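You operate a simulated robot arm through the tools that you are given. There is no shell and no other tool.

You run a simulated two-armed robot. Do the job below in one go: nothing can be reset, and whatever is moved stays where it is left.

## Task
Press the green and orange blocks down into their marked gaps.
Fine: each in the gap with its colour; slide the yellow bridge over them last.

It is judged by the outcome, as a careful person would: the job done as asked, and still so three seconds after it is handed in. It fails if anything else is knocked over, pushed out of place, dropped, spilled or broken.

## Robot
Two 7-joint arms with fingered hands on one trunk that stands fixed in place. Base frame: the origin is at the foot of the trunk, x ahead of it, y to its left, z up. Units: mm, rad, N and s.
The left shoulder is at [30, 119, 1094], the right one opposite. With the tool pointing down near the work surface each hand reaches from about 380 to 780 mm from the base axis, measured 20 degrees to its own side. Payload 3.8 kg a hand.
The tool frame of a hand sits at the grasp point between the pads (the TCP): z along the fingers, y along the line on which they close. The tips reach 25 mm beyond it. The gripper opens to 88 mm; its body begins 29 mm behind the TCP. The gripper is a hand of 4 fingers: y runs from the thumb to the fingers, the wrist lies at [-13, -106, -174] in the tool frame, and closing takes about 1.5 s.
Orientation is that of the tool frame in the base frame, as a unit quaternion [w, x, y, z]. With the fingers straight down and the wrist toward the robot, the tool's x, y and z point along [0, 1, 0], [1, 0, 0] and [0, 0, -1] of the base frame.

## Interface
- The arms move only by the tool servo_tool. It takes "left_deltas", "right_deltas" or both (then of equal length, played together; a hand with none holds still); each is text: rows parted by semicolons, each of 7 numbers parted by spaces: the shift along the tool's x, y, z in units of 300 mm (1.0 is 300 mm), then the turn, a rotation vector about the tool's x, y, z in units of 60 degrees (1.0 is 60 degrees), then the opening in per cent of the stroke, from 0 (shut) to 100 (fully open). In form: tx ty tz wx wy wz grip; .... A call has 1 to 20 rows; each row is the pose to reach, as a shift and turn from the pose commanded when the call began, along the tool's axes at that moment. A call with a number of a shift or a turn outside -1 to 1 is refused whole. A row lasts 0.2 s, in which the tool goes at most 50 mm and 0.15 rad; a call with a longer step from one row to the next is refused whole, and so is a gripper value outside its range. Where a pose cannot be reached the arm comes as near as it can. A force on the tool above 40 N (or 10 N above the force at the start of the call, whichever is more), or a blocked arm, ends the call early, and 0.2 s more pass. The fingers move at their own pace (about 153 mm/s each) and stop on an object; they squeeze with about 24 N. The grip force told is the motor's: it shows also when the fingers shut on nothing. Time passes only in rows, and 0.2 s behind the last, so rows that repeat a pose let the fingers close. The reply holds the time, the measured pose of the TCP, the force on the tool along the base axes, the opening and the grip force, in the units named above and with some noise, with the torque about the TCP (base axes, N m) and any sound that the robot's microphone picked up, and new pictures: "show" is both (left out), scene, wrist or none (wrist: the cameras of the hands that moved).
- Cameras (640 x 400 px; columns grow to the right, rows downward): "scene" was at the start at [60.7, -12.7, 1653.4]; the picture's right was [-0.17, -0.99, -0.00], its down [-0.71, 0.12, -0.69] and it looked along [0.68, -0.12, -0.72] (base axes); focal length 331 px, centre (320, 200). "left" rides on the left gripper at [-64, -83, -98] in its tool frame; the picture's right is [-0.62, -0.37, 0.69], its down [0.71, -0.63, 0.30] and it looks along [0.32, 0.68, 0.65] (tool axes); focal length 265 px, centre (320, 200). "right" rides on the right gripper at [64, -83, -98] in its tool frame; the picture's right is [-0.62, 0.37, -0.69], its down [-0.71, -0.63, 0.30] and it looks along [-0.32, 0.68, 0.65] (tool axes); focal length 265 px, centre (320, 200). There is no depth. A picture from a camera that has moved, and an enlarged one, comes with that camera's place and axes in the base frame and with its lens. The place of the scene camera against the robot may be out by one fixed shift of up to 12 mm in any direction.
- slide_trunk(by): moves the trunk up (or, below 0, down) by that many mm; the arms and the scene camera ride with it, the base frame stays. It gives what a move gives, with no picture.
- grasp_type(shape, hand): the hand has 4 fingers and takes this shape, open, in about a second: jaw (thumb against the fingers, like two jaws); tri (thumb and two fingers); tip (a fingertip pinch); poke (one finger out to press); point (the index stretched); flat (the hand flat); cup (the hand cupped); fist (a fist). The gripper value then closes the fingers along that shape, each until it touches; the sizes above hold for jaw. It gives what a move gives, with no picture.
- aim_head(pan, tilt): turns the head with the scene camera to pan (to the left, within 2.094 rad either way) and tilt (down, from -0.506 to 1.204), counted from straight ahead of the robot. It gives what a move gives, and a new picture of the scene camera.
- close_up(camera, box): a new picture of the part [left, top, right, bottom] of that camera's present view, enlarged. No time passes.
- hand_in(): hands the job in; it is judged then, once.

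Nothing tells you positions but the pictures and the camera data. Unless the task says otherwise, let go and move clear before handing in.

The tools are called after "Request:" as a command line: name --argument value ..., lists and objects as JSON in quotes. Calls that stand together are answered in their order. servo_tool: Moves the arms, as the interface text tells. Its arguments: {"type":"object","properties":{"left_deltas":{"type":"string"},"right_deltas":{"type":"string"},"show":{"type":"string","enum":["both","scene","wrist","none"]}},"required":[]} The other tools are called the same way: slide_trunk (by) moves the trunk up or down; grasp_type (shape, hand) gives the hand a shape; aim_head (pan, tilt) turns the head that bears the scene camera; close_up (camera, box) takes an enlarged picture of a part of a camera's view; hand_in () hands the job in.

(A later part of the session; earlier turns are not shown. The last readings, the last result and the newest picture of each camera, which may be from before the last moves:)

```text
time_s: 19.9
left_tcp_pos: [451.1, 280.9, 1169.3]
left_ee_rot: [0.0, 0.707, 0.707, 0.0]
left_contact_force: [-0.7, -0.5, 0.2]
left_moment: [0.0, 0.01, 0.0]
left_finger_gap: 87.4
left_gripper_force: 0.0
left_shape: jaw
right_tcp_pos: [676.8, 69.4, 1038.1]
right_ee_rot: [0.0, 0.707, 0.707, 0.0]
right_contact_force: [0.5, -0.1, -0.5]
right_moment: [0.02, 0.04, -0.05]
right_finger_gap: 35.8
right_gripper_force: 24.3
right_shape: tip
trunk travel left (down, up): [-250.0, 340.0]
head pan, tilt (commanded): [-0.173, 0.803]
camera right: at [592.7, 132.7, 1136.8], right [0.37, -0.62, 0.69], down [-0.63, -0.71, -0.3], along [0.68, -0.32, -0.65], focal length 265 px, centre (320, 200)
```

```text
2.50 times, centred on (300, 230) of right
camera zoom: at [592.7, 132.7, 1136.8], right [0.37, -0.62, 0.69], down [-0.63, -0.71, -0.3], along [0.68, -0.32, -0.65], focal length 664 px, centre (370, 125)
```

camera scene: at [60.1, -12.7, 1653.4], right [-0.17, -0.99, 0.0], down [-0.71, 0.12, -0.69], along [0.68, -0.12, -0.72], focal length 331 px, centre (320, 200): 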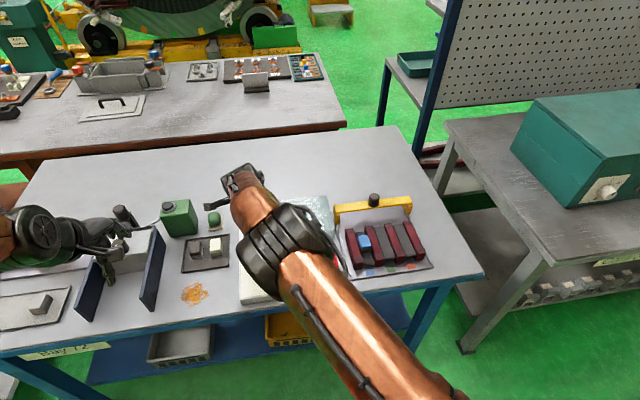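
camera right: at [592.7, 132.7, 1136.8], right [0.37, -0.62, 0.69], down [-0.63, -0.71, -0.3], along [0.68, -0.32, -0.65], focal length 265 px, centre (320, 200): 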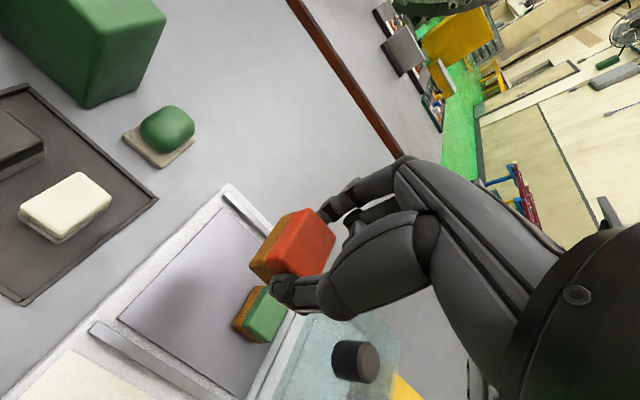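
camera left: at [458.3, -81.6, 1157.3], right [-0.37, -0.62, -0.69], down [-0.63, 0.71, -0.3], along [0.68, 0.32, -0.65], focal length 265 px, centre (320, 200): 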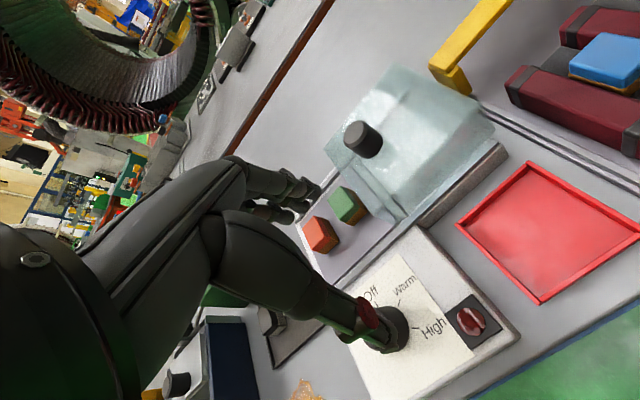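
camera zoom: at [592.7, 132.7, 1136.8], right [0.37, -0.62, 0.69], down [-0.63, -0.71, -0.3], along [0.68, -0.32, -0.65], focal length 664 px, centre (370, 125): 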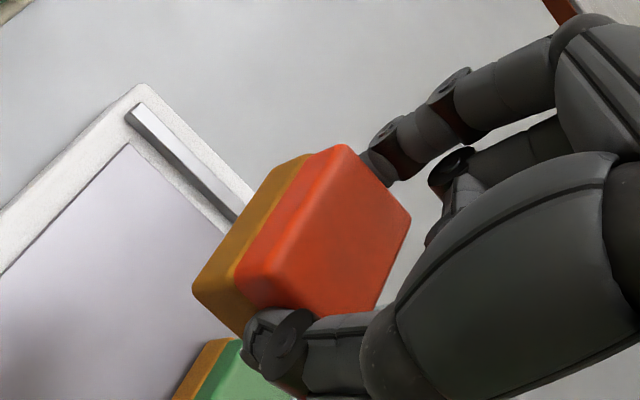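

Orange is held firmly and its pose hasn't changed. I carry it high over to the orange gap of the fixture.

Request:
servo_tool --right_deltas "-0.05 -0.02 -0.04 0 0 0 0; -0.18 -0.05 -0.067 0 0 0 0; -0.31 -0.08 -0.067 0 0 0 0; -0.44 -0.12 -0.067 0 0 0 0; -0.57 -0.15 -0.067 0 0 0 0; -0.7 -0.19 -0.067 0 0 0 0; -0.83 -0.23 -0.067 0 0 0 0; -0.93 -0.27 -0.067 0 0 0 0; -0.93 -0.27 -0.067 0 0 0 0" --show "none"

Request:
servo_tool --right_deltas "-0.11 -0.015 0.0 0 0 0 0; -0.22 -0.03 0.0 0 0 0 0; -0.33 -0.045 0.0 0 0 0 0; -0.443 -0.06 0.05 0 0 0 0; -0.443 -0.06 0.13 0 0 0 0; -0.443 -0.06 0.2 0 0 0 0; -0.443 -0.06 0.247 0 0 0 0; -0.443 -0.06 0.247 0 0 0 0" --show "both"

Request:
close_up --camera "right" --box '[100, 100, 400, 330]'

```text
time_s: 21.9
left_tcp_pos: [451.4, 280.8, 1170.2]
left_ee_rot: [0.0, 0.707, 0.707, 0.0]
left_contact_force: [0.6, -0.4, 0.3]
left_moment: [0.03, 0.01, 0.04]
left_finger_gap: 87.7
left_gripper_force: 0.1
left_shape: jaw
right_tcp_pos: [598.0, -210.1, 1057.1]
right_ee_rot: [0.0, 0.707, 0.707, 0.0]
right_contact_force: [-0.5, 0.4, -1.0]
right_moment: [-0.05, -0.02, -0.01]
right_finger_gap: 35.7
right_gripper_force: 24.4
right_shape: tip
trunk travel left (down, up): [-250.0, 340.0]
head pan, tilt (commanded): [-0.173, 0.803]
```

```text
time_s: 23.7
left_tcp_pos: [451.3, 280.2, 1170.4]
left_ee_rot: [0.0, 0.707, 0.707, 0.0]
left_contact_force: [1.3, 0.2, -0.1]
left_moment: [0.0, -0.01, 0.01]
left_finger_gap: 87.5
left_gripper_force: 0.0
left_shape: jaw
right_tcp_pos: [578.3, -343.5, 982.7]
right_ee_rot: [0.0, 0.707, 0.708, -0.001]
right_contact_force: [0.2, 0.6, -1.3]
right_moment: [0.0, -0.01, 0.01]
right_finger_gap: 35.5
right_gripper_force: 23.5
right_shape: tip
trunk travel left (down, up): [-250.0, 340.0]
head pan, tilt (commanded): [-0.173, 0.803]
camera scene: at [60.6, -12.6, 1653.4], right [-0.17, -0.99, 0.0], down [-0.71, 0.12, -0.69], along [0.68, -0.12, -0.72], focal length 331 px, centre (320, 200)
camera right: at [494.5, -279.2, 1082.2], right [0.37, -0.62, 0.69], down [-0.63, -0.71, -0.3], along [0.68, -0.32, -0.65], focal length 265 px, centre (320, 200)
```

scene: 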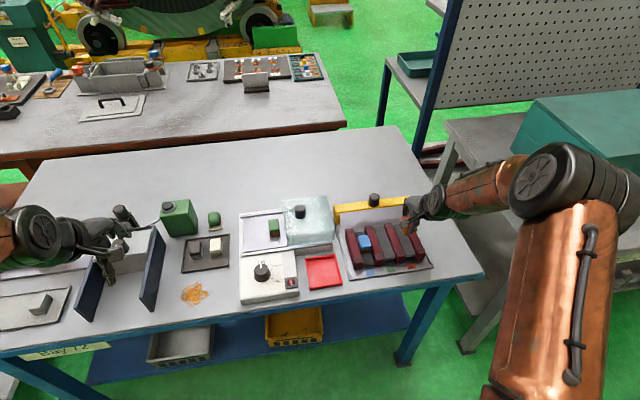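
right: 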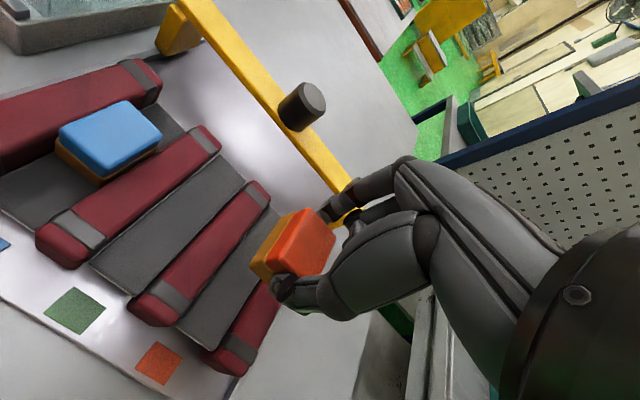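

```text
1.74 times, centred on (250, 215) of right
camera zoom: at [494.5, -279.2, 1082.2], right [0.37, -0.62, 0.69], down [-0.63, -0.71, -0.3], along [0.68, -0.32, -0.65], focal length 462 px, centre (442, 174)
```

zoom: 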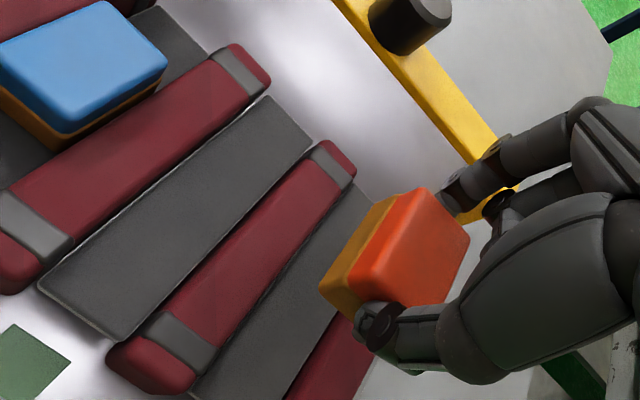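

The patches give gap centres at y = -286.1 and -344.0 consistently. I zoom in on the teeth to measure gap width and tooth height before lowering.

Request:
close_up --camera "right" --box '[100, 130, 290, 250]'

Request:
close_up --camera "right" --box '[60, 230, 280, 380]'

Request:
close_up --camera "scene" --box '[330, 190, 450, 280]'

```text
3.33 times, centred on (195, 190) of right
camera zoom: at [494.5, -279.2, 1082.2], right [0.37, -0.62, 0.69], down [-0.63, -0.71, -0.3], along [0.68, -0.32, -0.65], focal length 885 px, centre (737, 233)
```

zoom: 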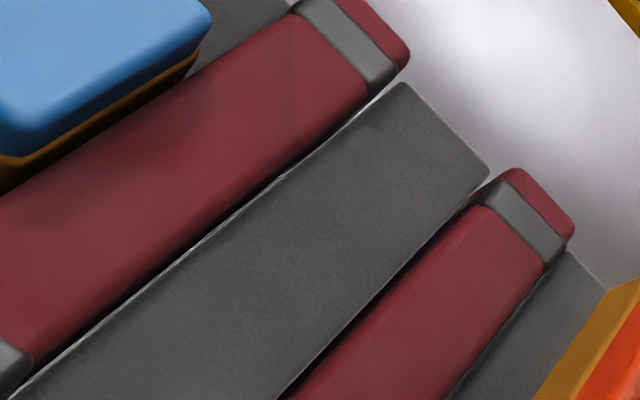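

```text
2.67 times, centred on (170, 305) of right
camera zoom: at [494.5, -279.2, 1082.2], right [0.37, -0.62, 0.69], down [-0.63, -0.71, -0.3], along [0.68, -0.32, -0.65], focal length 708 px, centre (720, -80)
```

zoom: 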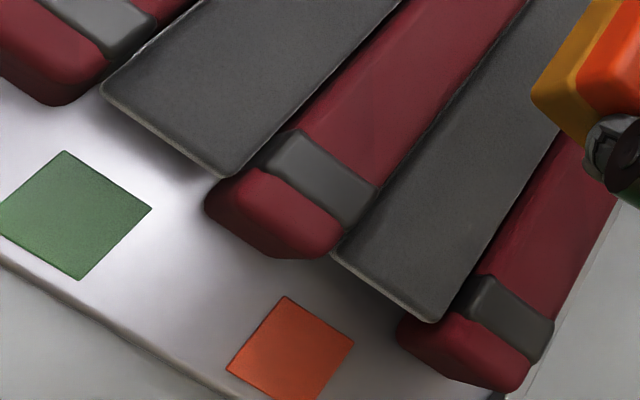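

```text
4.44 times, centred on (390, 235) of scene
camera zoom: at [60.6, -12.6, 1653.4], right [-0.17, -0.99, 0.0], down [-0.71, 0.12, -0.69], along [0.68, -0.12, -0.72], focal length 1470 px, centre (9, 44)
```

zoom: 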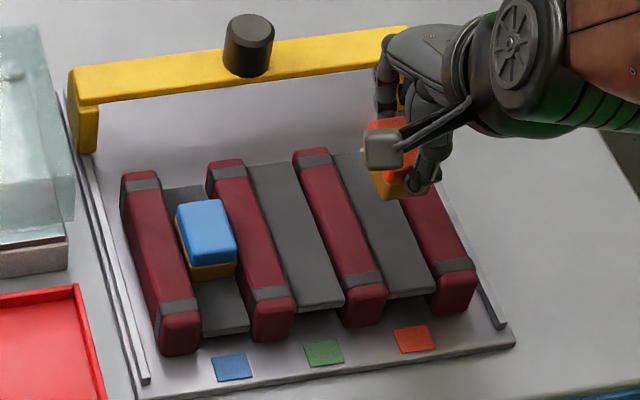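

Strips 2 and 3 sit about 10 mm higher than the one under blue. So the floor strips sink when a block is pressed, and blue's top at 911 is the target depth. I shift 1.5 mm right and lower orange to just above the teeth.

Request:
servo_tool --right_deltas "-0.005 0 0.04 0 0 0 0; -0.005 0 0.08 0 0 0 0; -0.005 0 0.12 0 0 0 0; -0.005 0 0.122 0 0 0 0" --show "wrist"

Request:
close_up --camera "right" --box '[160, 170, 360, 310]'

Request:
close_up --camera "scene" --box '[370, 205, 450, 265]'

```text
time_s: 24.7
left_tcp_pos: [450.6, 279.5, 1169.8]
left_ee_rot: [0.0, 0.707, 0.707, 0.0]
left_contact_force: [0.3, 0.4, 0.3]
left_moment: [0.01, -0.01, -0.01]
left_finger_gap: 87.7
left_gripper_force: 0.0
left_shape: jaw
right_tcp_pos: [579.5, -345.3, 948.4]
right_ee_rot: [0.0, 0.707, 0.707, 0.0]
right_contact_force: [0.0, 0.2, 0.1]
right_moment: [0.02, 0.01, -0.01]
right_finger_gap: 35.7
right_gripper_force: 23.6
right_shape: tip
trunk travel left (down, up): [-250.0, 340.0]
head pan, tilt (commanded): [-0.173, 0.803]
camera right: at [495.1, -281.6, 1046.0], right [0.37, -0.62, 0.69], down [-0.63, -0.71, -0.3], along [0.68, -0.32, -0.65], focal length 265 px, centre (320, 200)
```

right: 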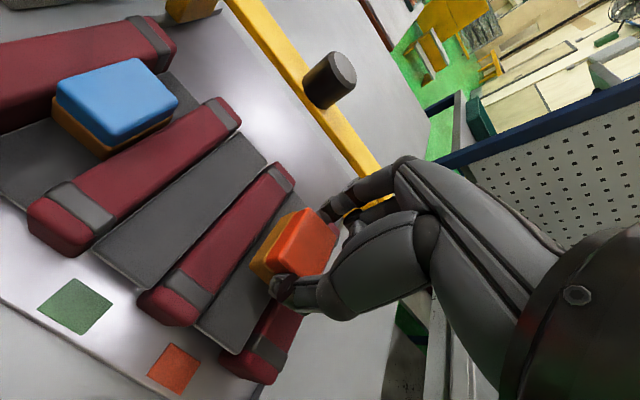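

```text
2.86 times, centred on (260, 240) of right
camera zoom: at [495.1, -281.6, 1046.0], right [0.37, -0.62, 0.69], down [-0.63, -0.71, -0.3], along [0.68, -0.32, -0.65], focal length 758 px, centre (491, 86)
```

zoom: 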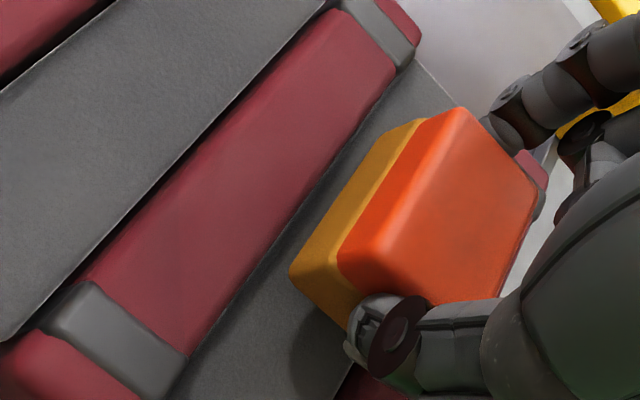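

```text
6.67 times, centred on (410, 235) of scene
camera zoom: at [60.6, -12.5, 1653.4], right [-0.17, -0.99, 0.0], down [-0.71, 0.12, -0.69], along [0.68, -0.12, -0.72], focal length 2205 px, centre (-280, -33)
```

zoom: 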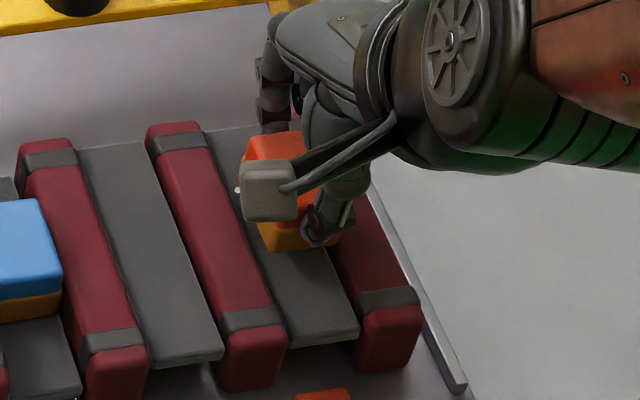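

Block and gap edges match within about 1 mm. I lower slowly into the gap, watching the forces.

Request:
servo_tool --right_deltas "0 0 0.01 0 0 0 0; 0 0 0.02 0 0 0 0; 0 0 0.03 0 0 0 0; 0 0 0.037 0 0 0 0; 0 0 0.043 0 0 0 0; 0 0 0.043 0 0 0 0" --show "wrist"

Request:
close_up --camera "right" --box '[160, 170, 360, 310]'

```text
time_s: 26.1
left_tcp_pos: [450.6, 280.6, 1169.7]
left_ee_rot: [0.0, 0.708, 0.706, 0.001]
left_contact_force: [-0.4, 0.5, -1.0]
left_moment: [-0.01, -0.01, 0.02]
left_finger_gap: 87.5
left_gripper_force: 0.1
left_shape: jaw
right_tcp_pos: [578.0, -345.4, 936.1]
right_ee_rot: [0.0, 0.707, 0.707, 0.0]
right_contact_force: [-0.6, -0.6, 5.8]
right_moment: [0.02, -0.03, -0.01]
right_finger_gap: 35.6
right_gripper_force: 23.2
right_shape: tip
trunk travel left (down, up): [-250.0, 340.0]
head pan, tilt (commanded): [-0.173, 0.803]
camera right: at [494.1, -281.2, 1034.0], right [0.37, -0.62, 0.69], down [-0.63, -0.71, -0.3], along [0.68, -0.32, -0.65], focal length 265 px, centre (320, 200)
```

right: 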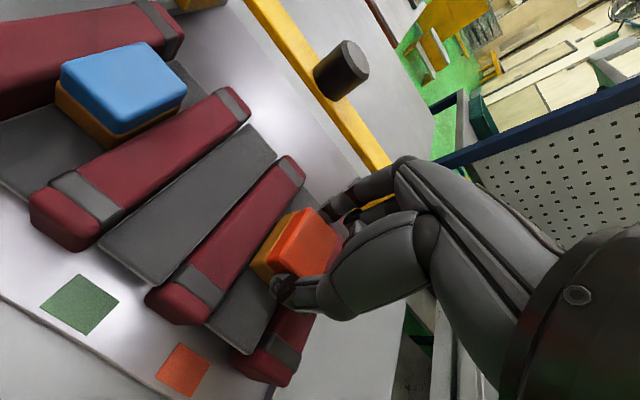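

```text
2.86 times, centred on (260, 240) of right
camera zoom: at [494.1, -281.2, 1034.0], right [0.37, -0.62, 0.69], down [-0.63, -0.71, -0.3], along [0.68, -0.32, -0.65], focal length 758 px, centre (491, 86)
```

zoom: 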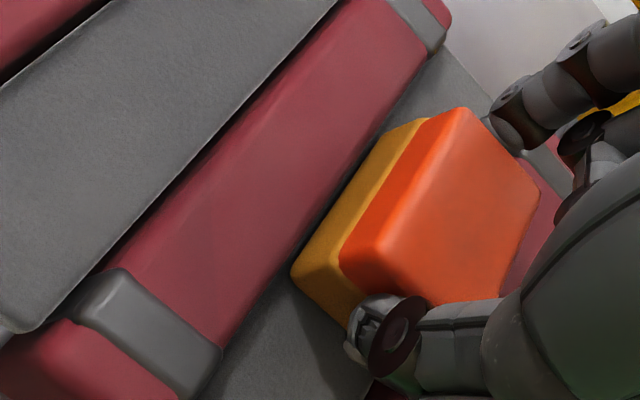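

Light contact (6 N) at TCP z = 936 with no side force. I go 3 mm further down and see how the force builds.

Request:
servo_tool --right_deltas "0 0 0.003 0 0 0 0; 0 0 0.007 0 0 0 0; 0 0 0.01 0 0 0 0; 0 0 0.01 0 0 0 0" --show "none"

Request:
close_up --camera "right" --box '[160, 170, 360, 310]'

Request:
close_up --camera "scene" --box '[370, 205, 450, 265]'

```text
time_s: 27.1
left_tcp_pos: [451.7, 280.7, 1169.8]
left_ee_rot: [-0.001, 0.707, 0.707, 0.0]
left_contact_force: [-0.1, -0.1, 0.1]
left_moment: [-0.02, -0.02, 0.0]
left_finger_gap: 87.3
left_gripper_force: 0.1
left_shape: jaw
right_tcp_pos: [578.5, -345.2, 931.8]
right_ee_rot: [0.0, 0.707, 0.707, 0.0]
right_contact_force: [-0.7, -2.2, 3.9]
right_moment: [-0.04, 0.0, 0.02]
right_finger_gap: 35.6
right_gripper_force: 24.6
right_shape: tip
trunk travel left (down, up): [-250.0, 340.0]
head pan, tilt (commanded): [-0.173, 0.803]
```

```text
2.86 times, centred on (260, 240) of right
camera zoom: at [494.4, -280.8, 1030.2], right [0.37, -0.62, 0.69], down [-0.63, -0.71, -0.3], along [0.68, -0.32, -0.65], focal length 758 px, centre (491, 86)
```

zoom: 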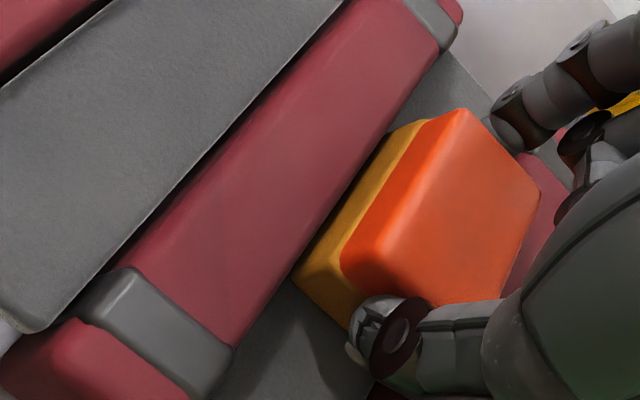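

```text
6.67 times, centred on (410, 235) of scene
camera zoom: at [60.1, -12.5, 1653.4], right [-0.17, -0.99, 0.0], down [-0.71, 0.12, -0.69], along [0.68, -0.12, -0.72], focal length 2205 px, centre (-280, -33)
```

zoom: 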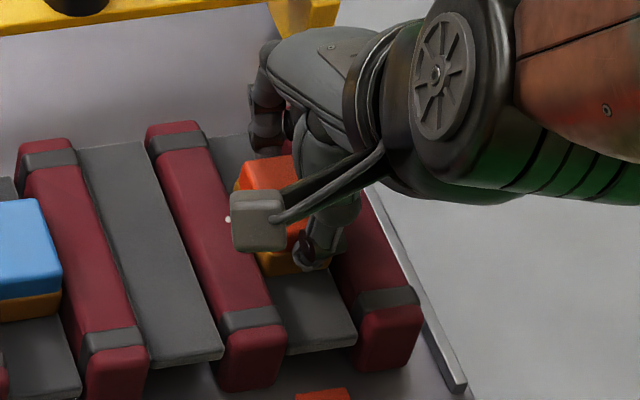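

The block is sliding in smoothly between the teeth with only about 4 N, and its strip is starting to sink. I continue down in small steps.

Request:
servo_tool --right_deltas "0 0 0.003 0 0 0 0; 0 0 0.007 0 0 0 0; 0 0 0.01 0 0 0 0; 0 0 0.013 0 0 0 0; 0 0 0.013 0 0 0 0" --show "none"

Request:
close_up --camera "right" --box '[40, 30, 400, 310]'

```text
time_s: 28.3
left_tcp_pos: [450.7, 279.3, 1169.5]
left_ee_rot: [0.0, 0.707, 0.707, 0.0]
left_contact_force: [0.4, 0.3, 0.5]
left_moment: [-0.02, -0.03, 0.0]
left_finger_gap: 87.7
left_gripper_force: 0.0
left_shape: jaw
right_tcp_pos: [576.8, -345.4, 928.6]
right_ee_rot: [0.001, 0.707, 0.707, -0.001]
right_contact_force: [0.2, -0.1, 3.9]
right_moment: [0.0, -0.02, -0.03]
right_finger_gap: 35.7
right_gripper_force: 23.8
right_shape: tip
trunk travel left (down, up): [-250.0, 340.0]
head pan, tilt (commanded): [-0.173, 0.803]
```

```text
1.43 times, centred on (220, 170) of right
camera zoom: at [494.0, -281.1, 1026.4], right [0.37, -0.62, 0.69], down [-0.63, -0.71, -0.3], along [0.68, -0.32, -0.65], focal length 379 px, centre (463, 243)
```

zoom: 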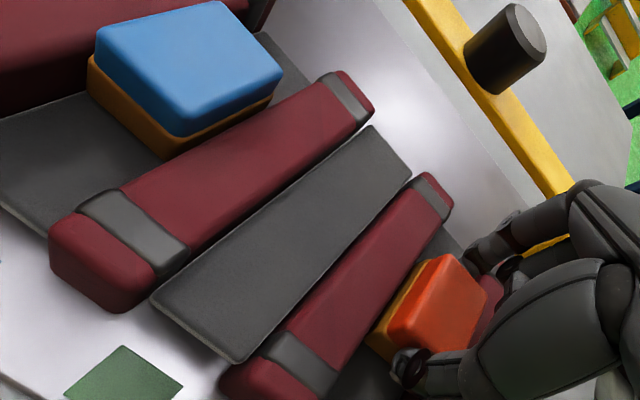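

Still only 4 N. I continue another 4 mm towards the blue block's depth.

Request:
servo_tool --right_deltas "0 0 0.003 0 0 0 0; 0 0 0.007 0 0 0 0; 0 0 0.01 0 0 0 0; 0 0 0.013 0 0 0 0; 0 0 0.013 0 0 0 0" --show "none"

Request:
close_up --camera "right" --box '[40, 30, 400, 310]'

Request:
close_up --camera "scene" --box '[330, 190, 450, 280]'

```text
time_s: 29.5
left_tcp_pos: [450.7, 280.2, 1169.7]
left_ee_rot: [0.0, 0.707, 0.707, 0.0]
left_contact_force: [-0.3, 0.4, 1.0]
left_moment: [0.0, -0.02, -0.04]
left_finger_gap: 87.8
left_gripper_force: 0.0
left_shape: jaw
right_tcp_pos: [577.8, -345.3, 924.4]
right_ee_rot: [0.0, 0.707, 0.708, 0.0]
right_contact_force: [1.2, -1.2, 6.2]
right_moment: [-0.04, -0.03, -0.04]
right_finger_gap: 36.0
right_gripper_force: 23.9
right_shape: tip
trunk travel left (down, up): [-250.0, 340.0]
head pan, tilt (commanded): [-0.173, 0.803]
```

```text
1.43 times, centred on (220, 170) of right
camera zoom: at [493.8, -280.9, 1022.6], right [0.37, -0.62, 0.69], down [-0.63, -0.71, -0.3], along [0.68, -0.32, -0.65], focal length 379 px, centre (463, 243)
```

zoom: 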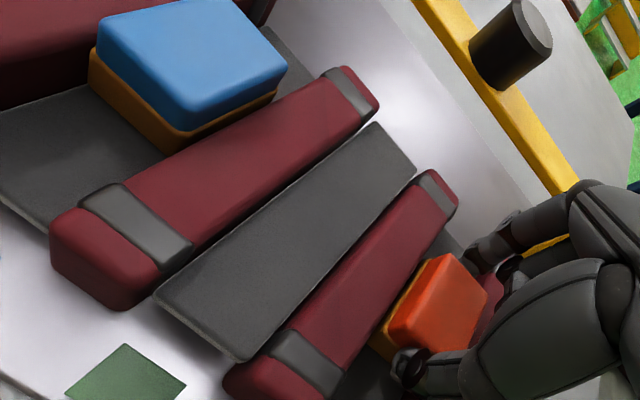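

```text
4.44 times, centred on (390, 235) of scene
camera zoom: at [60.2, -12.3, 1653.4], right [-0.17, -0.99, 0.0], down [-0.71, 0.12, -0.69], along [0.68, -0.12, -0.72], focal length 1470 px, centre (9, 44)
```

zoom: 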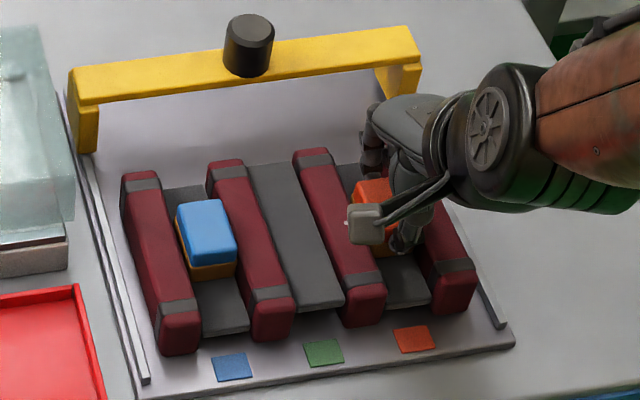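

The orange strip now sits level with the strip under blue, so orange is at full depth. I open the fingers and watch whether it stays down.

Request:
servo_tool --right_deltas "0 0 0 0 0 0 20; 0 0 0 0 0 0 50; 0 0 0 0 0 0 70; 0 0 0 0 0 0 70; 0 0 0 0 0 0 70" --show "none"

Request:
close_up --camera "right" --box '[40, 30, 400, 310]'

Request:
close_up --camera "scene" --box '[330, 190, 450, 280]'

```text
time_s: 30.7
left_tcp_pos: [451.6, 279.9, 1170.4]
left_ee_rot: [0.0, 0.707, 0.707, 0.0]
left_contact_force: [0.1, 0.0, -0.1]
left_moment: [-0.01, 0.0, 0.02]
left_finger_gap: 87.8
left_gripper_force: 0.2
left_shape: jaw
right_tcp_pos: [576.4, -345.1, 923.1]
right_ee_rot: [0.0, 0.707, 0.707, 0.0]
right_contact_force: [0.1, -0.2, -0.2]
right_moment: [-0.03, -0.03, 0.01]
right_finger_gap: 61.3
right_gripper_force: 0.1
right_shape: tip
trunk travel left (down, up): [-250.0, 340.0]
head pan, tilt (commanded): [-0.173, 0.803]
```

```text
1.43 times, centred on (220, 170) of right
camera zoom: at [493.9, -280.9, 1022.2], right [0.37, -0.62, 0.69], down [-0.63, -0.71, -0.3], along [0.68, -0.32, -0.65], focal length 379 px, centre (463, 243)
```

zoom: 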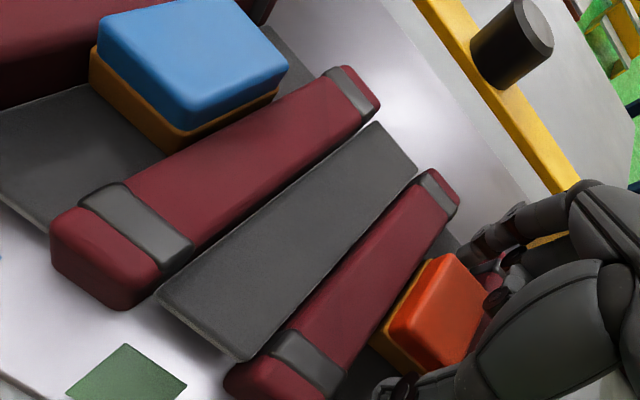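

```text
4.44 times, centred on (390, 235) of scene
camera zoom: at [60.8, -12.6, 1653.4], right [-0.17, -0.99, 0.0], down [-0.71, 0.12, -0.69], along [0.68, -0.12, -0.72], focal length 1470 px, centre (9, 44)
```

zoom: 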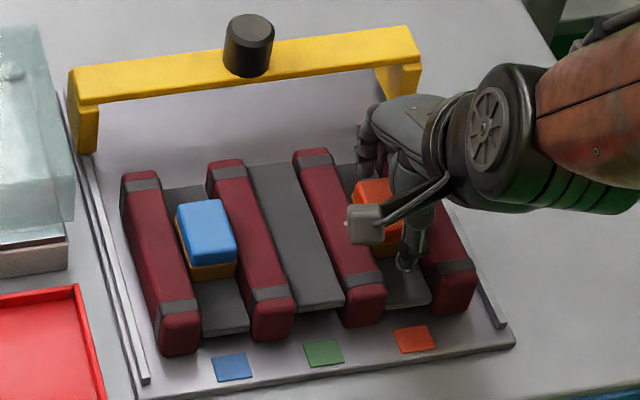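

It stayed down. I raise the hand straight up and compare orange with blue.

Request:
servo_tool --right_deltas "0 0 -0.02 0 0 0 75; 0 0 -0.05 0 0 0 80; 0 0 -0.1 0 0 0 80; 0 0 -0.18 0 0 0 80; 0 0 -0.28 0 0 0 80; 0 -0.1 -0.38 0 0 0 80; 0 -0.2 -0.4 0 0 0 80; 0 -0.2 -0.4 0 0 0 80" --show "both"

Request:
close_up --camera "right" --box '[100, 60, 400, 300]'

Request:
close_up --camera "scene" --box '[330, 190, 450, 280]'

```text
time_s: 32.5
left_tcp_pos: [451.3, 279.7, 1170.1]
left_ee_rot: [0.0, 0.707, 0.707, 0.0]
left_contact_force: [0.0, -0.3, -0.3]
left_moment: [-0.03, 0.02, -0.04]
left_finger_gap: 87.6
left_gripper_force: 0.1
left_shape: jaw
right_tcp_pos: [517.3, -344.9, 1042.9]
right_ee_rot: [0.0, 0.707, 0.707, 0.001]
right_contact_force: [-0.3, 0.4, 0.7]
right_moment: [-0.01, -0.01, 0.02]
right_finger_gap: 70.2
right_gripper_force: 0.0
right_shape: tip
trunk travel left (down, up): [-250.0, 340.0]
head pan, tilt (commanded): [-0.173, 0.803]
camera scene: at [61.2, -12.5, 1653.4], right [-0.17, -0.99, 0.0], down [-0.71, 0.12, -0.69], along [0.68, -0.12, -0.72], focal length 331 px, centre (320, 200)
camera right: at [433.5, -280.3, 1141.6], right [0.37, -0.62, 0.69], down [-0.63, -0.71, -0.3], along [0.68, -0.32, -0.65], focal length 265 px, centre (320, 200)
```

scene: 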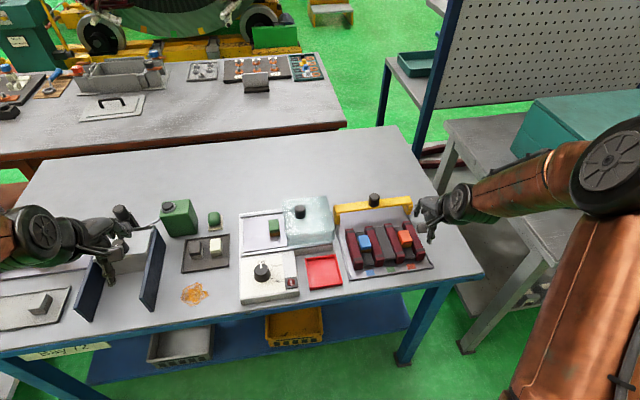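
right: 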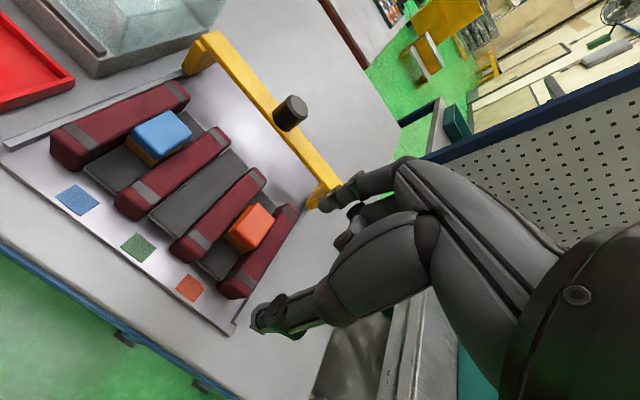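

```text
1.67 times, centred on (250, 180) of right
camera zoom: at [433.5, -280.3, 1141.6], right [0.37, -0.62, 0.69], down [-0.63, -0.71, -0.3], along [0.68, -0.32, -0.65], focal length 442 px, centre (437, 233)
```

zoom: 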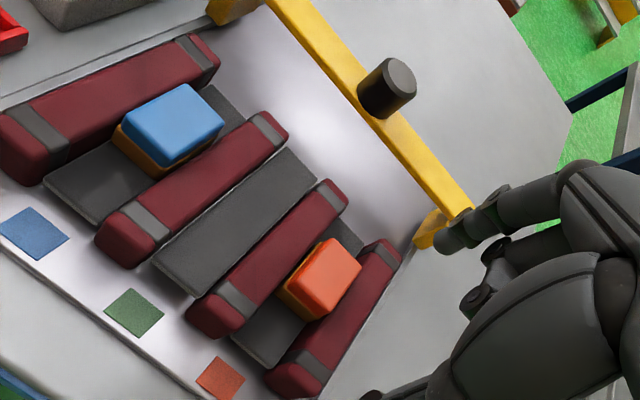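

```text
4.44 times, centred on (390, 235) of scene
camera zoom: at [61.2, -12.5, 1653.4], right [-0.17, -0.99, 0.0], down [-0.71, 0.12, -0.69], along [0.68, -0.12, -0.72], focal length 1470 px, centre (9, 44)
```

zoom: 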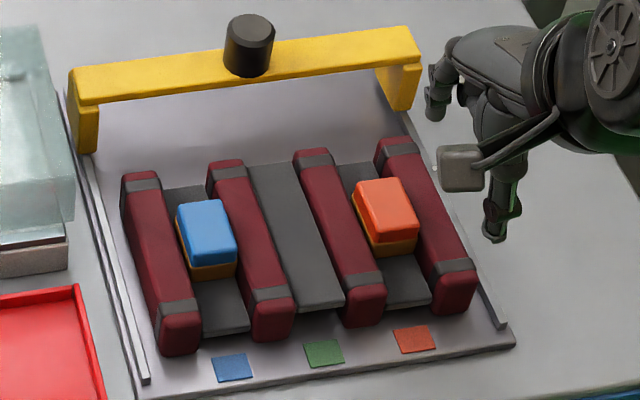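

Orange sits in its gap level with blue. Now I park the right arm out to the right, give the left hand the tip shape, and bring it above the green block.

Request:
grasp_type --hand "left" --shape "tip"

Request:
servo_tool --left_deltas "-0.09 0.076 0 0 0 0 80; -0.18 0.151 0.03 0 0 0 80; -0.268 0.227 0.08 0 0 0 80; -0.358 0.302 0.14 0 0 0 80; -0.447 0.378 0.2 0 0 0 80; -0.536 0.454 0.27 0 0 0 80; -0.626 0.529 0.34 0 0 0 80; -0.715 0.605 0.41 0 0 0 80; -0.805 0.68 0.47 0 0 0 80; -0.894 0.756 0.517 0 0 0 80; -0.894 0.756 0.517 0 0 0 80" --right_deltas "-0.04 -0.03 -0.04 0 0 0 80; -0.08 -0.06 -0.08 0 0 0 80; -0.12 -0.1 -0.12 0 0 0 80; -0.17 -0.13 -0.16 0 0 0 80; -0.21 -0.16 -0.2 0 0 0 80; -0.25 -0.2 -0.24 0 0 0 80; -0.29 -0.23 -0.27 0 0 0 80; -0.33 -0.26 -0.3 0 0 0 80; -0.37 -0.29 -0.33 0 0 0 80; -0.417 -0.323 -0.353 0 0 0 80; -0.417 -0.323 -0.353 0 0 0 80" --show "both"

Request:
close_up --camera "left" --box '[240, 130, 520, 350]'

```text
time_s: 33.4
left_tcp_pos: [451.5, 279.9, 1170.6]
left_ee_rot: [-0.001, 0.707, 0.707, 0.0]
left_contact_force: [-0.2, -0.4, 0.2]
left_moment: [-0.01, 0.0, -0.01]
left_finger_gap: 87.9
left_gripper_force: 0.1
left_shape: tip
right_tcp_pos: [516.8, -345.5, 1044.0]
right_ee_rot: [0.0, 0.707, 0.708, 0.0]
right_contact_force: [-0.1, -0.2, 0.3]
right_moment: [-0.03, 0.0, 0.0]
right_finger_gap: 70.3
right_gripper_force: 0.0
right_shape: tip
trunk travel left (down, up): [-250.0, 340.0]
head pan, tilt (commanded): [-0.173, 0.803]
```

```text
time_s: 35.8
left_tcp_pos: [676.6, 13.5, 1018.3]
left_ee_rot: [0.001, 0.707, 0.707, 0.0]
left_contact_force: [-0.3, 0.0, 0.8]
left_moment: [-0.04, 0.01, -0.06]
left_finger_gap: 70.6
left_gripper_force: 0.0
left_shape: tip
right_tcp_pos: [421.3, -469.5, 1149.0]
right_ee_rot: [0.0, 0.707, 0.707, 0.0]
right_contact_force: [-0.2, -0.3, 0.2]
right_moment: [0.0, -0.04, 0.0]
right_finger_gap: 70.2
right_gripper_force: 0.2
right_shape: tip
trunk travel left (down, up): [-250.0, 340.0]
head pan, tilt (commanded): [-0.173, 0.803]
camera scene: at [60.4, -12.0, 1653.4], right [-0.17, -0.99, 0.0], down [-0.71, 0.12, -0.69], along [0.68, -0.12, -0.72], focal length 331 px, centre (320, 200)
camera right: at [337.9, -405.0, 1247.3], right [0.37, -0.62, 0.69], down [-0.63, -0.71, -0.3], along [0.68, -0.32, -0.65], focal length 265 px, centre (320, 200)
camera left: at [593.8, -50.8, 1115.0], right [-0.37, -0.62, -0.69], down [-0.63, 0.71, -0.3], along [0.68, 0.32, -0.65], focal length 265 px, centre (320, 200)
```

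scene: 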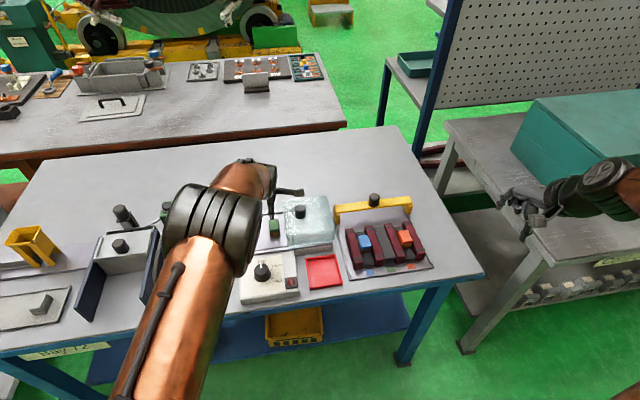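
right: 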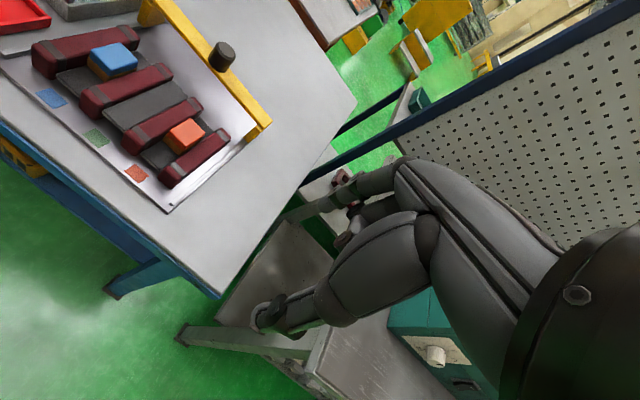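
left: 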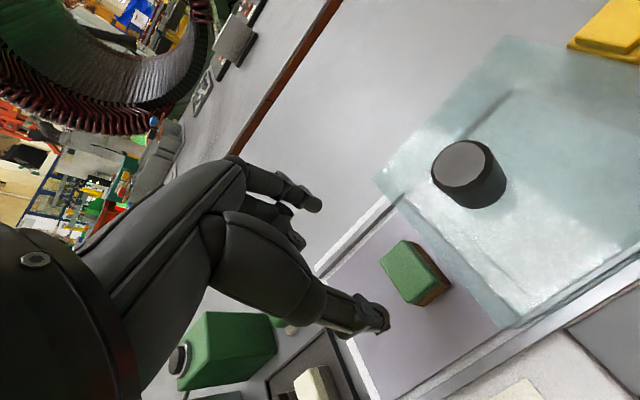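

```text
1.82 times, centred on (380, 240) of left
camera zoom: at [593.8, -50.8, 1115.0], right [-0.37, -0.62, -0.69], down [-0.63, 0.71, -0.3], along [0.68, 0.32, -0.65], focal length 483 px, centre (211, 127)
```

zoom: 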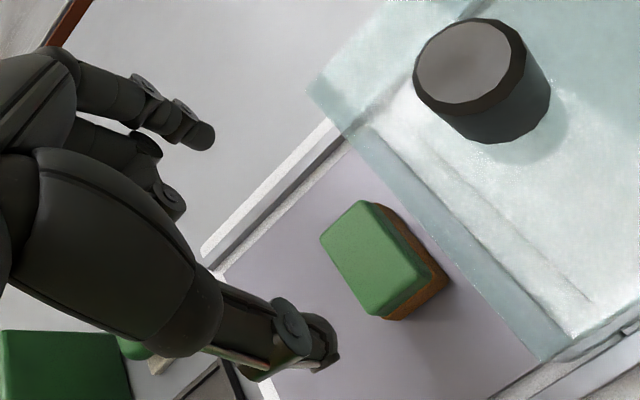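

The left hand is above green and clear of the cover knob. I zoom in tightly to measure green's centre and angle.

Request:
close_up --camera "left" --box '[365, 225, 465, 315]'

Request:
close_up --camera "left" --box '[300, 160, 560, 380]'

```text
4.44 times, centred on (415, 270) of left
camera zoom: at [593.8, -50.8, 1115.0], right [-0.37, -0.62, -0.69], down [-0.63, 0.71, -0.3], along [0.68, 0.32, -0.65], focal length 1180 px, centre (-102, -111)
```

zoom: 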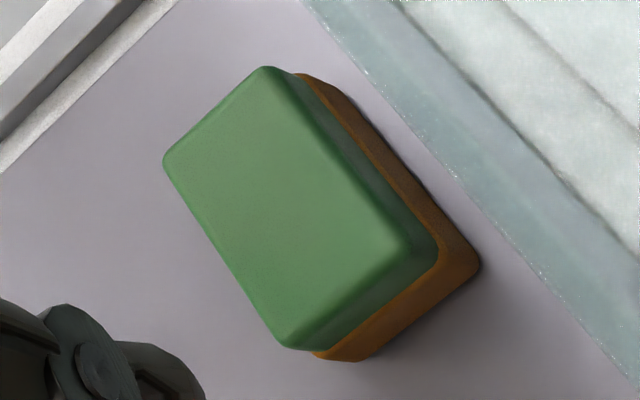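

```text
1.82 times, centred on (430, 270) of left
camera zoom: at [593.8, -50.8, 1115.0], right [-0.37, -0.62, -0.69], down [-0.63, 0.71, -0.3], along [0.68, 0.32, -0.65], focal length 483 px, centre (120, 73)
```

zoom: 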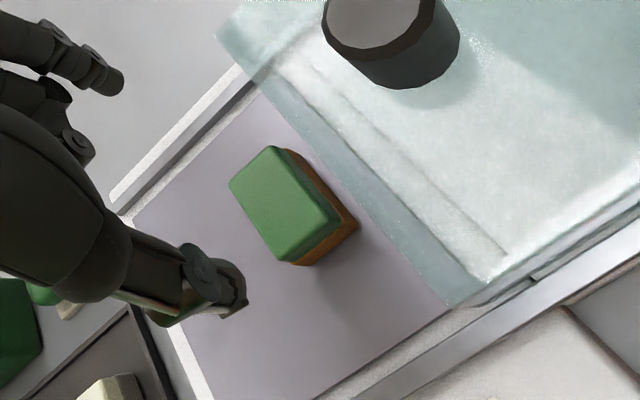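

Green is centred at about (675, 12, 921), square to the axes, with ~16 mm to the glass. I lower towards it.

Request:
servo_tool --left_deltas "-0.003 -0.008 0.06 0 0 0 80; -0.003 -0.008 0.12 0 0 0 80; -0.003 -0.008 0.183 0 0 0 80; -0.003 -0.008 0.183 0 0 0 80" --show "wrist"

Request:
close_up --camera "left" --box '[280, 170, 480, 330]'

```text
time_s: 36.8
left_tcp_pos: [675.6, 10.7, 962.2]
left_ee_rot: [0.0, 0.707, 0.707, 0.0]
left_contact_force: [0.4, 0.4, 0.8]
left_moment: [0.02, -0.01, 0.01]
left_finger_gap: 70.7
left_gripper_force: 0.0
left_shape: tip
right_tcp_pos: [420.9, -469.3, 1149.2]
right_ee_rot: [0.0, 0.707, 0.707, 0.0]
right_contact_force: [0.0, 0.3, 0.8]
right_moment: [-0.01, 0.01, -0.01]
right_finger_gap: 70.2
right_gripper_force: 0.0
right_shape: tip
trunk travel left (down, up): [-250.0, 340.0]
head pan, tilt (commanded): [-0.173, 0.803]
camera left: at [591.8, -52.1, 1058.9], right [-0.37, -0.62, -0.69], down [-0.63, 0.71, -0.3], along [0.68, 0.32, -0.65], focal length 265 px, centre (320, 200)
```

left: 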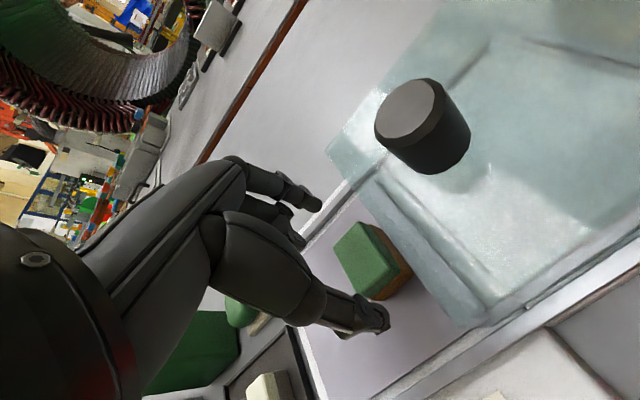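

```text
2.50 times, centred on (380, 250) of left
camera zoom: at [591.8, -52.1, 1058.9], right [-0.37, -0.62, -0.69], down [-0.63, 0.71, -0.3], along [0.68, 0.32, -0.65], focal length 664 px, centre (170, 75)
```

zoom: 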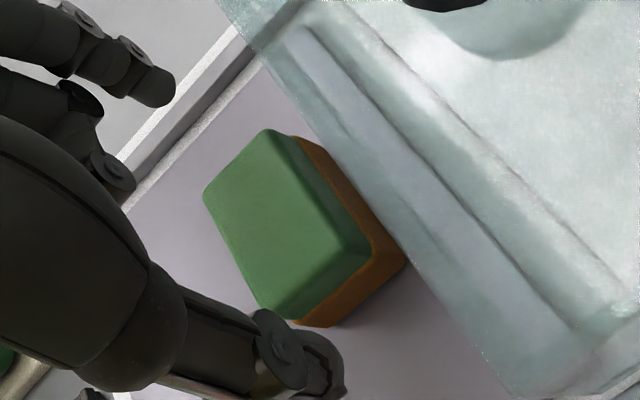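

Alignment is good. I lower by 28 mm so the tips sit about 12 mm below green's top.

Request:
servo_tool --left_deltas "0.002 0 0.03 0 0 0 80; 0.002 0 0.06 0 0 0 80; 0.002 0 0.08 0 0 0 80; 0.002 0 0.094 0 0 0 80; 0.002 0 0.094 0 0 0 80" --show "none"

Request:
close_up --camera "left" --box '[220, 130, 480, 350]'

Request:
close_up --camera "scene" --box '[225, 170, 345, 260]'

```text
time_s: 38.0
left_tcp_pos: [674.9, 12.7, 934.0]
left_ee_rot: [0.001, 0.707, 0.708, 0.0]
left_contact_force: [0.1, -0.1, 0.3]
left_moment: [0.01, -0.03, -0.02]
left_finger_gap: 70.8
left_gripper_force: 0.0
left_shape: tip
right_tcp_pos: [422.5, -470.2, 1148.0]
right_ee_rot: [0.0, 0.707, 0.707, 0.0]
right_contact_force: [0.5, 0.4, -0.1]
right_moment: [0.01, 0.02, 0.02]
right_finger_gap: 70.3
right_gripper_force: 0.2
right_shape: tip
trunk travel left (down, up): [-250.0, 340.0]
head pan, tilt (commanded): [-0.173, 0.803]
```

```text
1.82 times, centred on (350, 240) of left
camera zoom: at [591.7, -51.3, 1030.9], right [-0.37, -0.62, -0.69], down [-0.63, 0.71, -0.3], along [0.68, 0.32, -0.65], focal length 483 px, centre (266, 127)
```

zoom: 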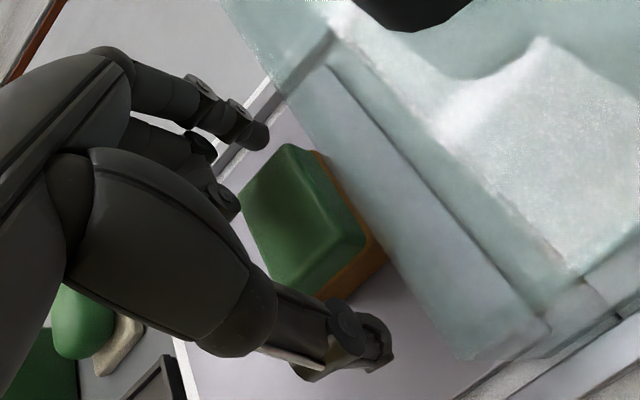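

```text
4.44 times, centred on (285, 215) of scene
camera zoom: at [60.7, -12.8, 1653.4], right [-0.17, -0.99, 0.0], down [-0.71, 0.12, -0.69], along [0.68, -0.12, -0.72], focal length 1470 px, centre (476, 133)
```

zoom: 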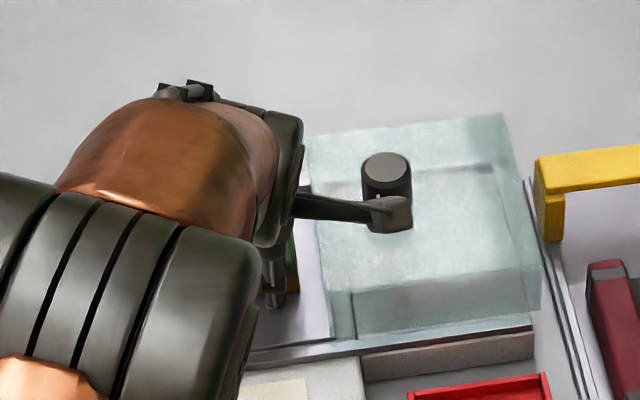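

No contact forces, fingers straddle the block. I close on green.

Request:
servo_tool --left_deltas "0 0 0.003 0 0 0 60; 0 0 0.003 0 0 0 40; 0 0 0.003 0 0 0 20; 0 0 0.003 0 0 0 0; 0 0 0.003 0 0 0 0; 0 0 0.003 0 0 0 0; 0 0 0.003 0 0 0 0" --show "none"

Request:
close_up --camera "left" --box '[220, 130, 480, 350]'

```text
time_s: 39.6
left_tcp_pos: [675.1, 12.5, 932.9]
left_ee_rot: [0.0, 0.707, 0.707, 0.001]
left_contact_force: [0.4, 0.3, 0.2]
left_moment: [0.01, -0.01, 0.01]
left_finger_gap: 35.9
left_gripper_force: 24.3
left_shape: tip
right_tcp_pos: [422.1, -468.9, 1148.4]
right_ee_rot: [0.0, 0.708, 0.707, 0.0]
right_contact_force: [-0.5, -0.1, 0.4]
right_moment: [-0.02, 0.01, 0.02]
right_finger_gap: 70.2
right_gripper_force: 0.0
right_shape: tip
trunk travel left (down, up): [-250.0, 340.0]
head pan, tilt (commanded): [-0.173, 0.803]
```

```text
1.82 times, centred on (350, 240) of left
camera zoom: at [591.5, -51.4, 1029.9], right [-0.37, -0.62, -0.69], down [-0.63, 0.71, -0.3], along [0.68, 0.32, -0.65], focal length 483 px, centre (266, 127)
```

zoom: 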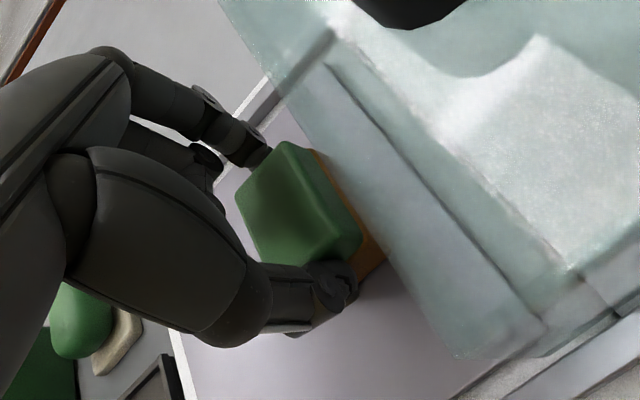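

Green is gripped (36 mm, 24 N). I lift straight up, well above the cover knob.

Request:
servo_tool --left_deltas "0 0 -0.03 0 0 0 0; 0 0 -0.08 0 0 0 0; 0 0 -0.15 0 0 0 0; 0 0 -0.23 0 0 0 0; 0 0 -0.31 0 0 0 0; 0 0 -0.39 0 0 0 0; 0 0 -0.43 0 0 0 0; 0 0 -0.43 0 0 0 0" --show "both"

Request:
close_up --camera "left" --box '[220, 130, 480, 350]'

```text
time_s: 41.4
left_tcp_pos: [674.3, 13.2, 1061.2]
left_ee_rot: [0.0, 0.708, 0.707, 0.0]
left_contact_force: [0.0, 0.4, -1.0]
left_moment: [0.01, 0.02, -0.01]
left_finger_gap: 35.8
left_gripper_force: 23.8
left_shape: tip
right_tcp_pos: [421.8, -468.6, 1148.1]
right_ee_rot: [0.001, 0.707, 0.707, 0.0]
right_contact_force: [0.4, 0.1, -0.2]
right_moment: [0.0, 0.01, 0.0]
right_finger_gap: 70.1
right_gripper_force: 0.1
right_shape: tip
trunk travel left (down, up): [-250.0, 340.0]
head pan, tilt (commanded): [-0.173, 0.803]
camera scene: at [60.9, -12.8, 1653.4], right [-0.17, -0.99, 0.0], down [-0.71, 0.12, -0.69], along [0.68, -0.12, -0.72], focal length 331 px, centre (320, 200)
camera left: at [591.3, -50.6, 1158.2], right [-0.37, -0.62, -0.69], down [-0.63, 0.71, -0.3], along [0.68, 0.32, -0.65], focal length 265 px, centre (320, 200)
```

scene: 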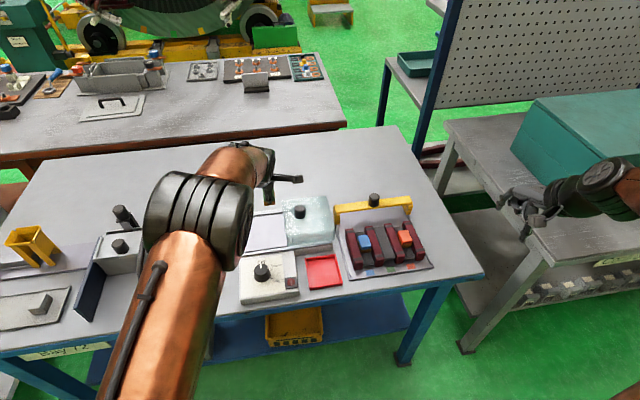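
left: 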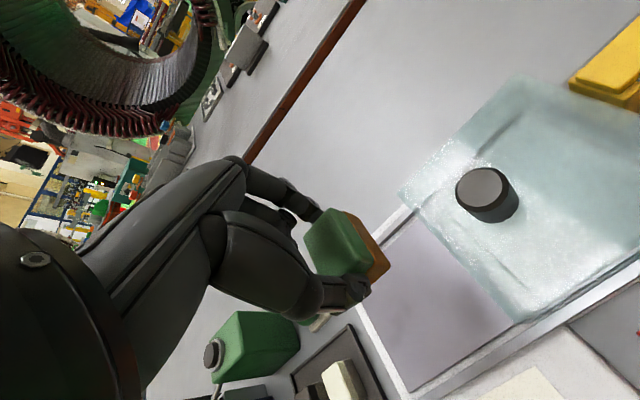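

```text
1.82 times, centred on (350, 240) of left
camera zoom: at [591.3, -50.6, 1158.2], right [-0.37, -0.62, -0.69], down [-0.63, 0.71, -0.3], along [0.68, 0.32, -0.65], focal length 483 px, centre (266, 127)
```

zoom: 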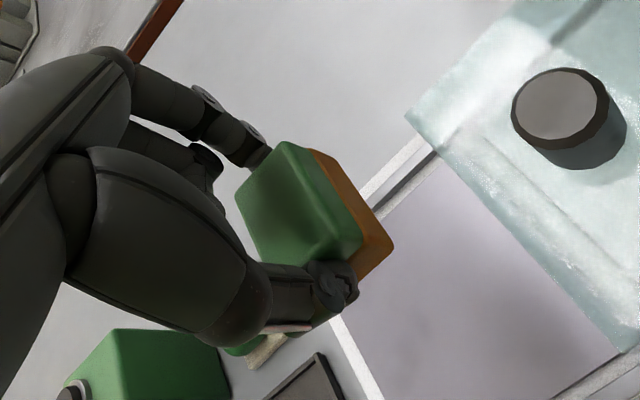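

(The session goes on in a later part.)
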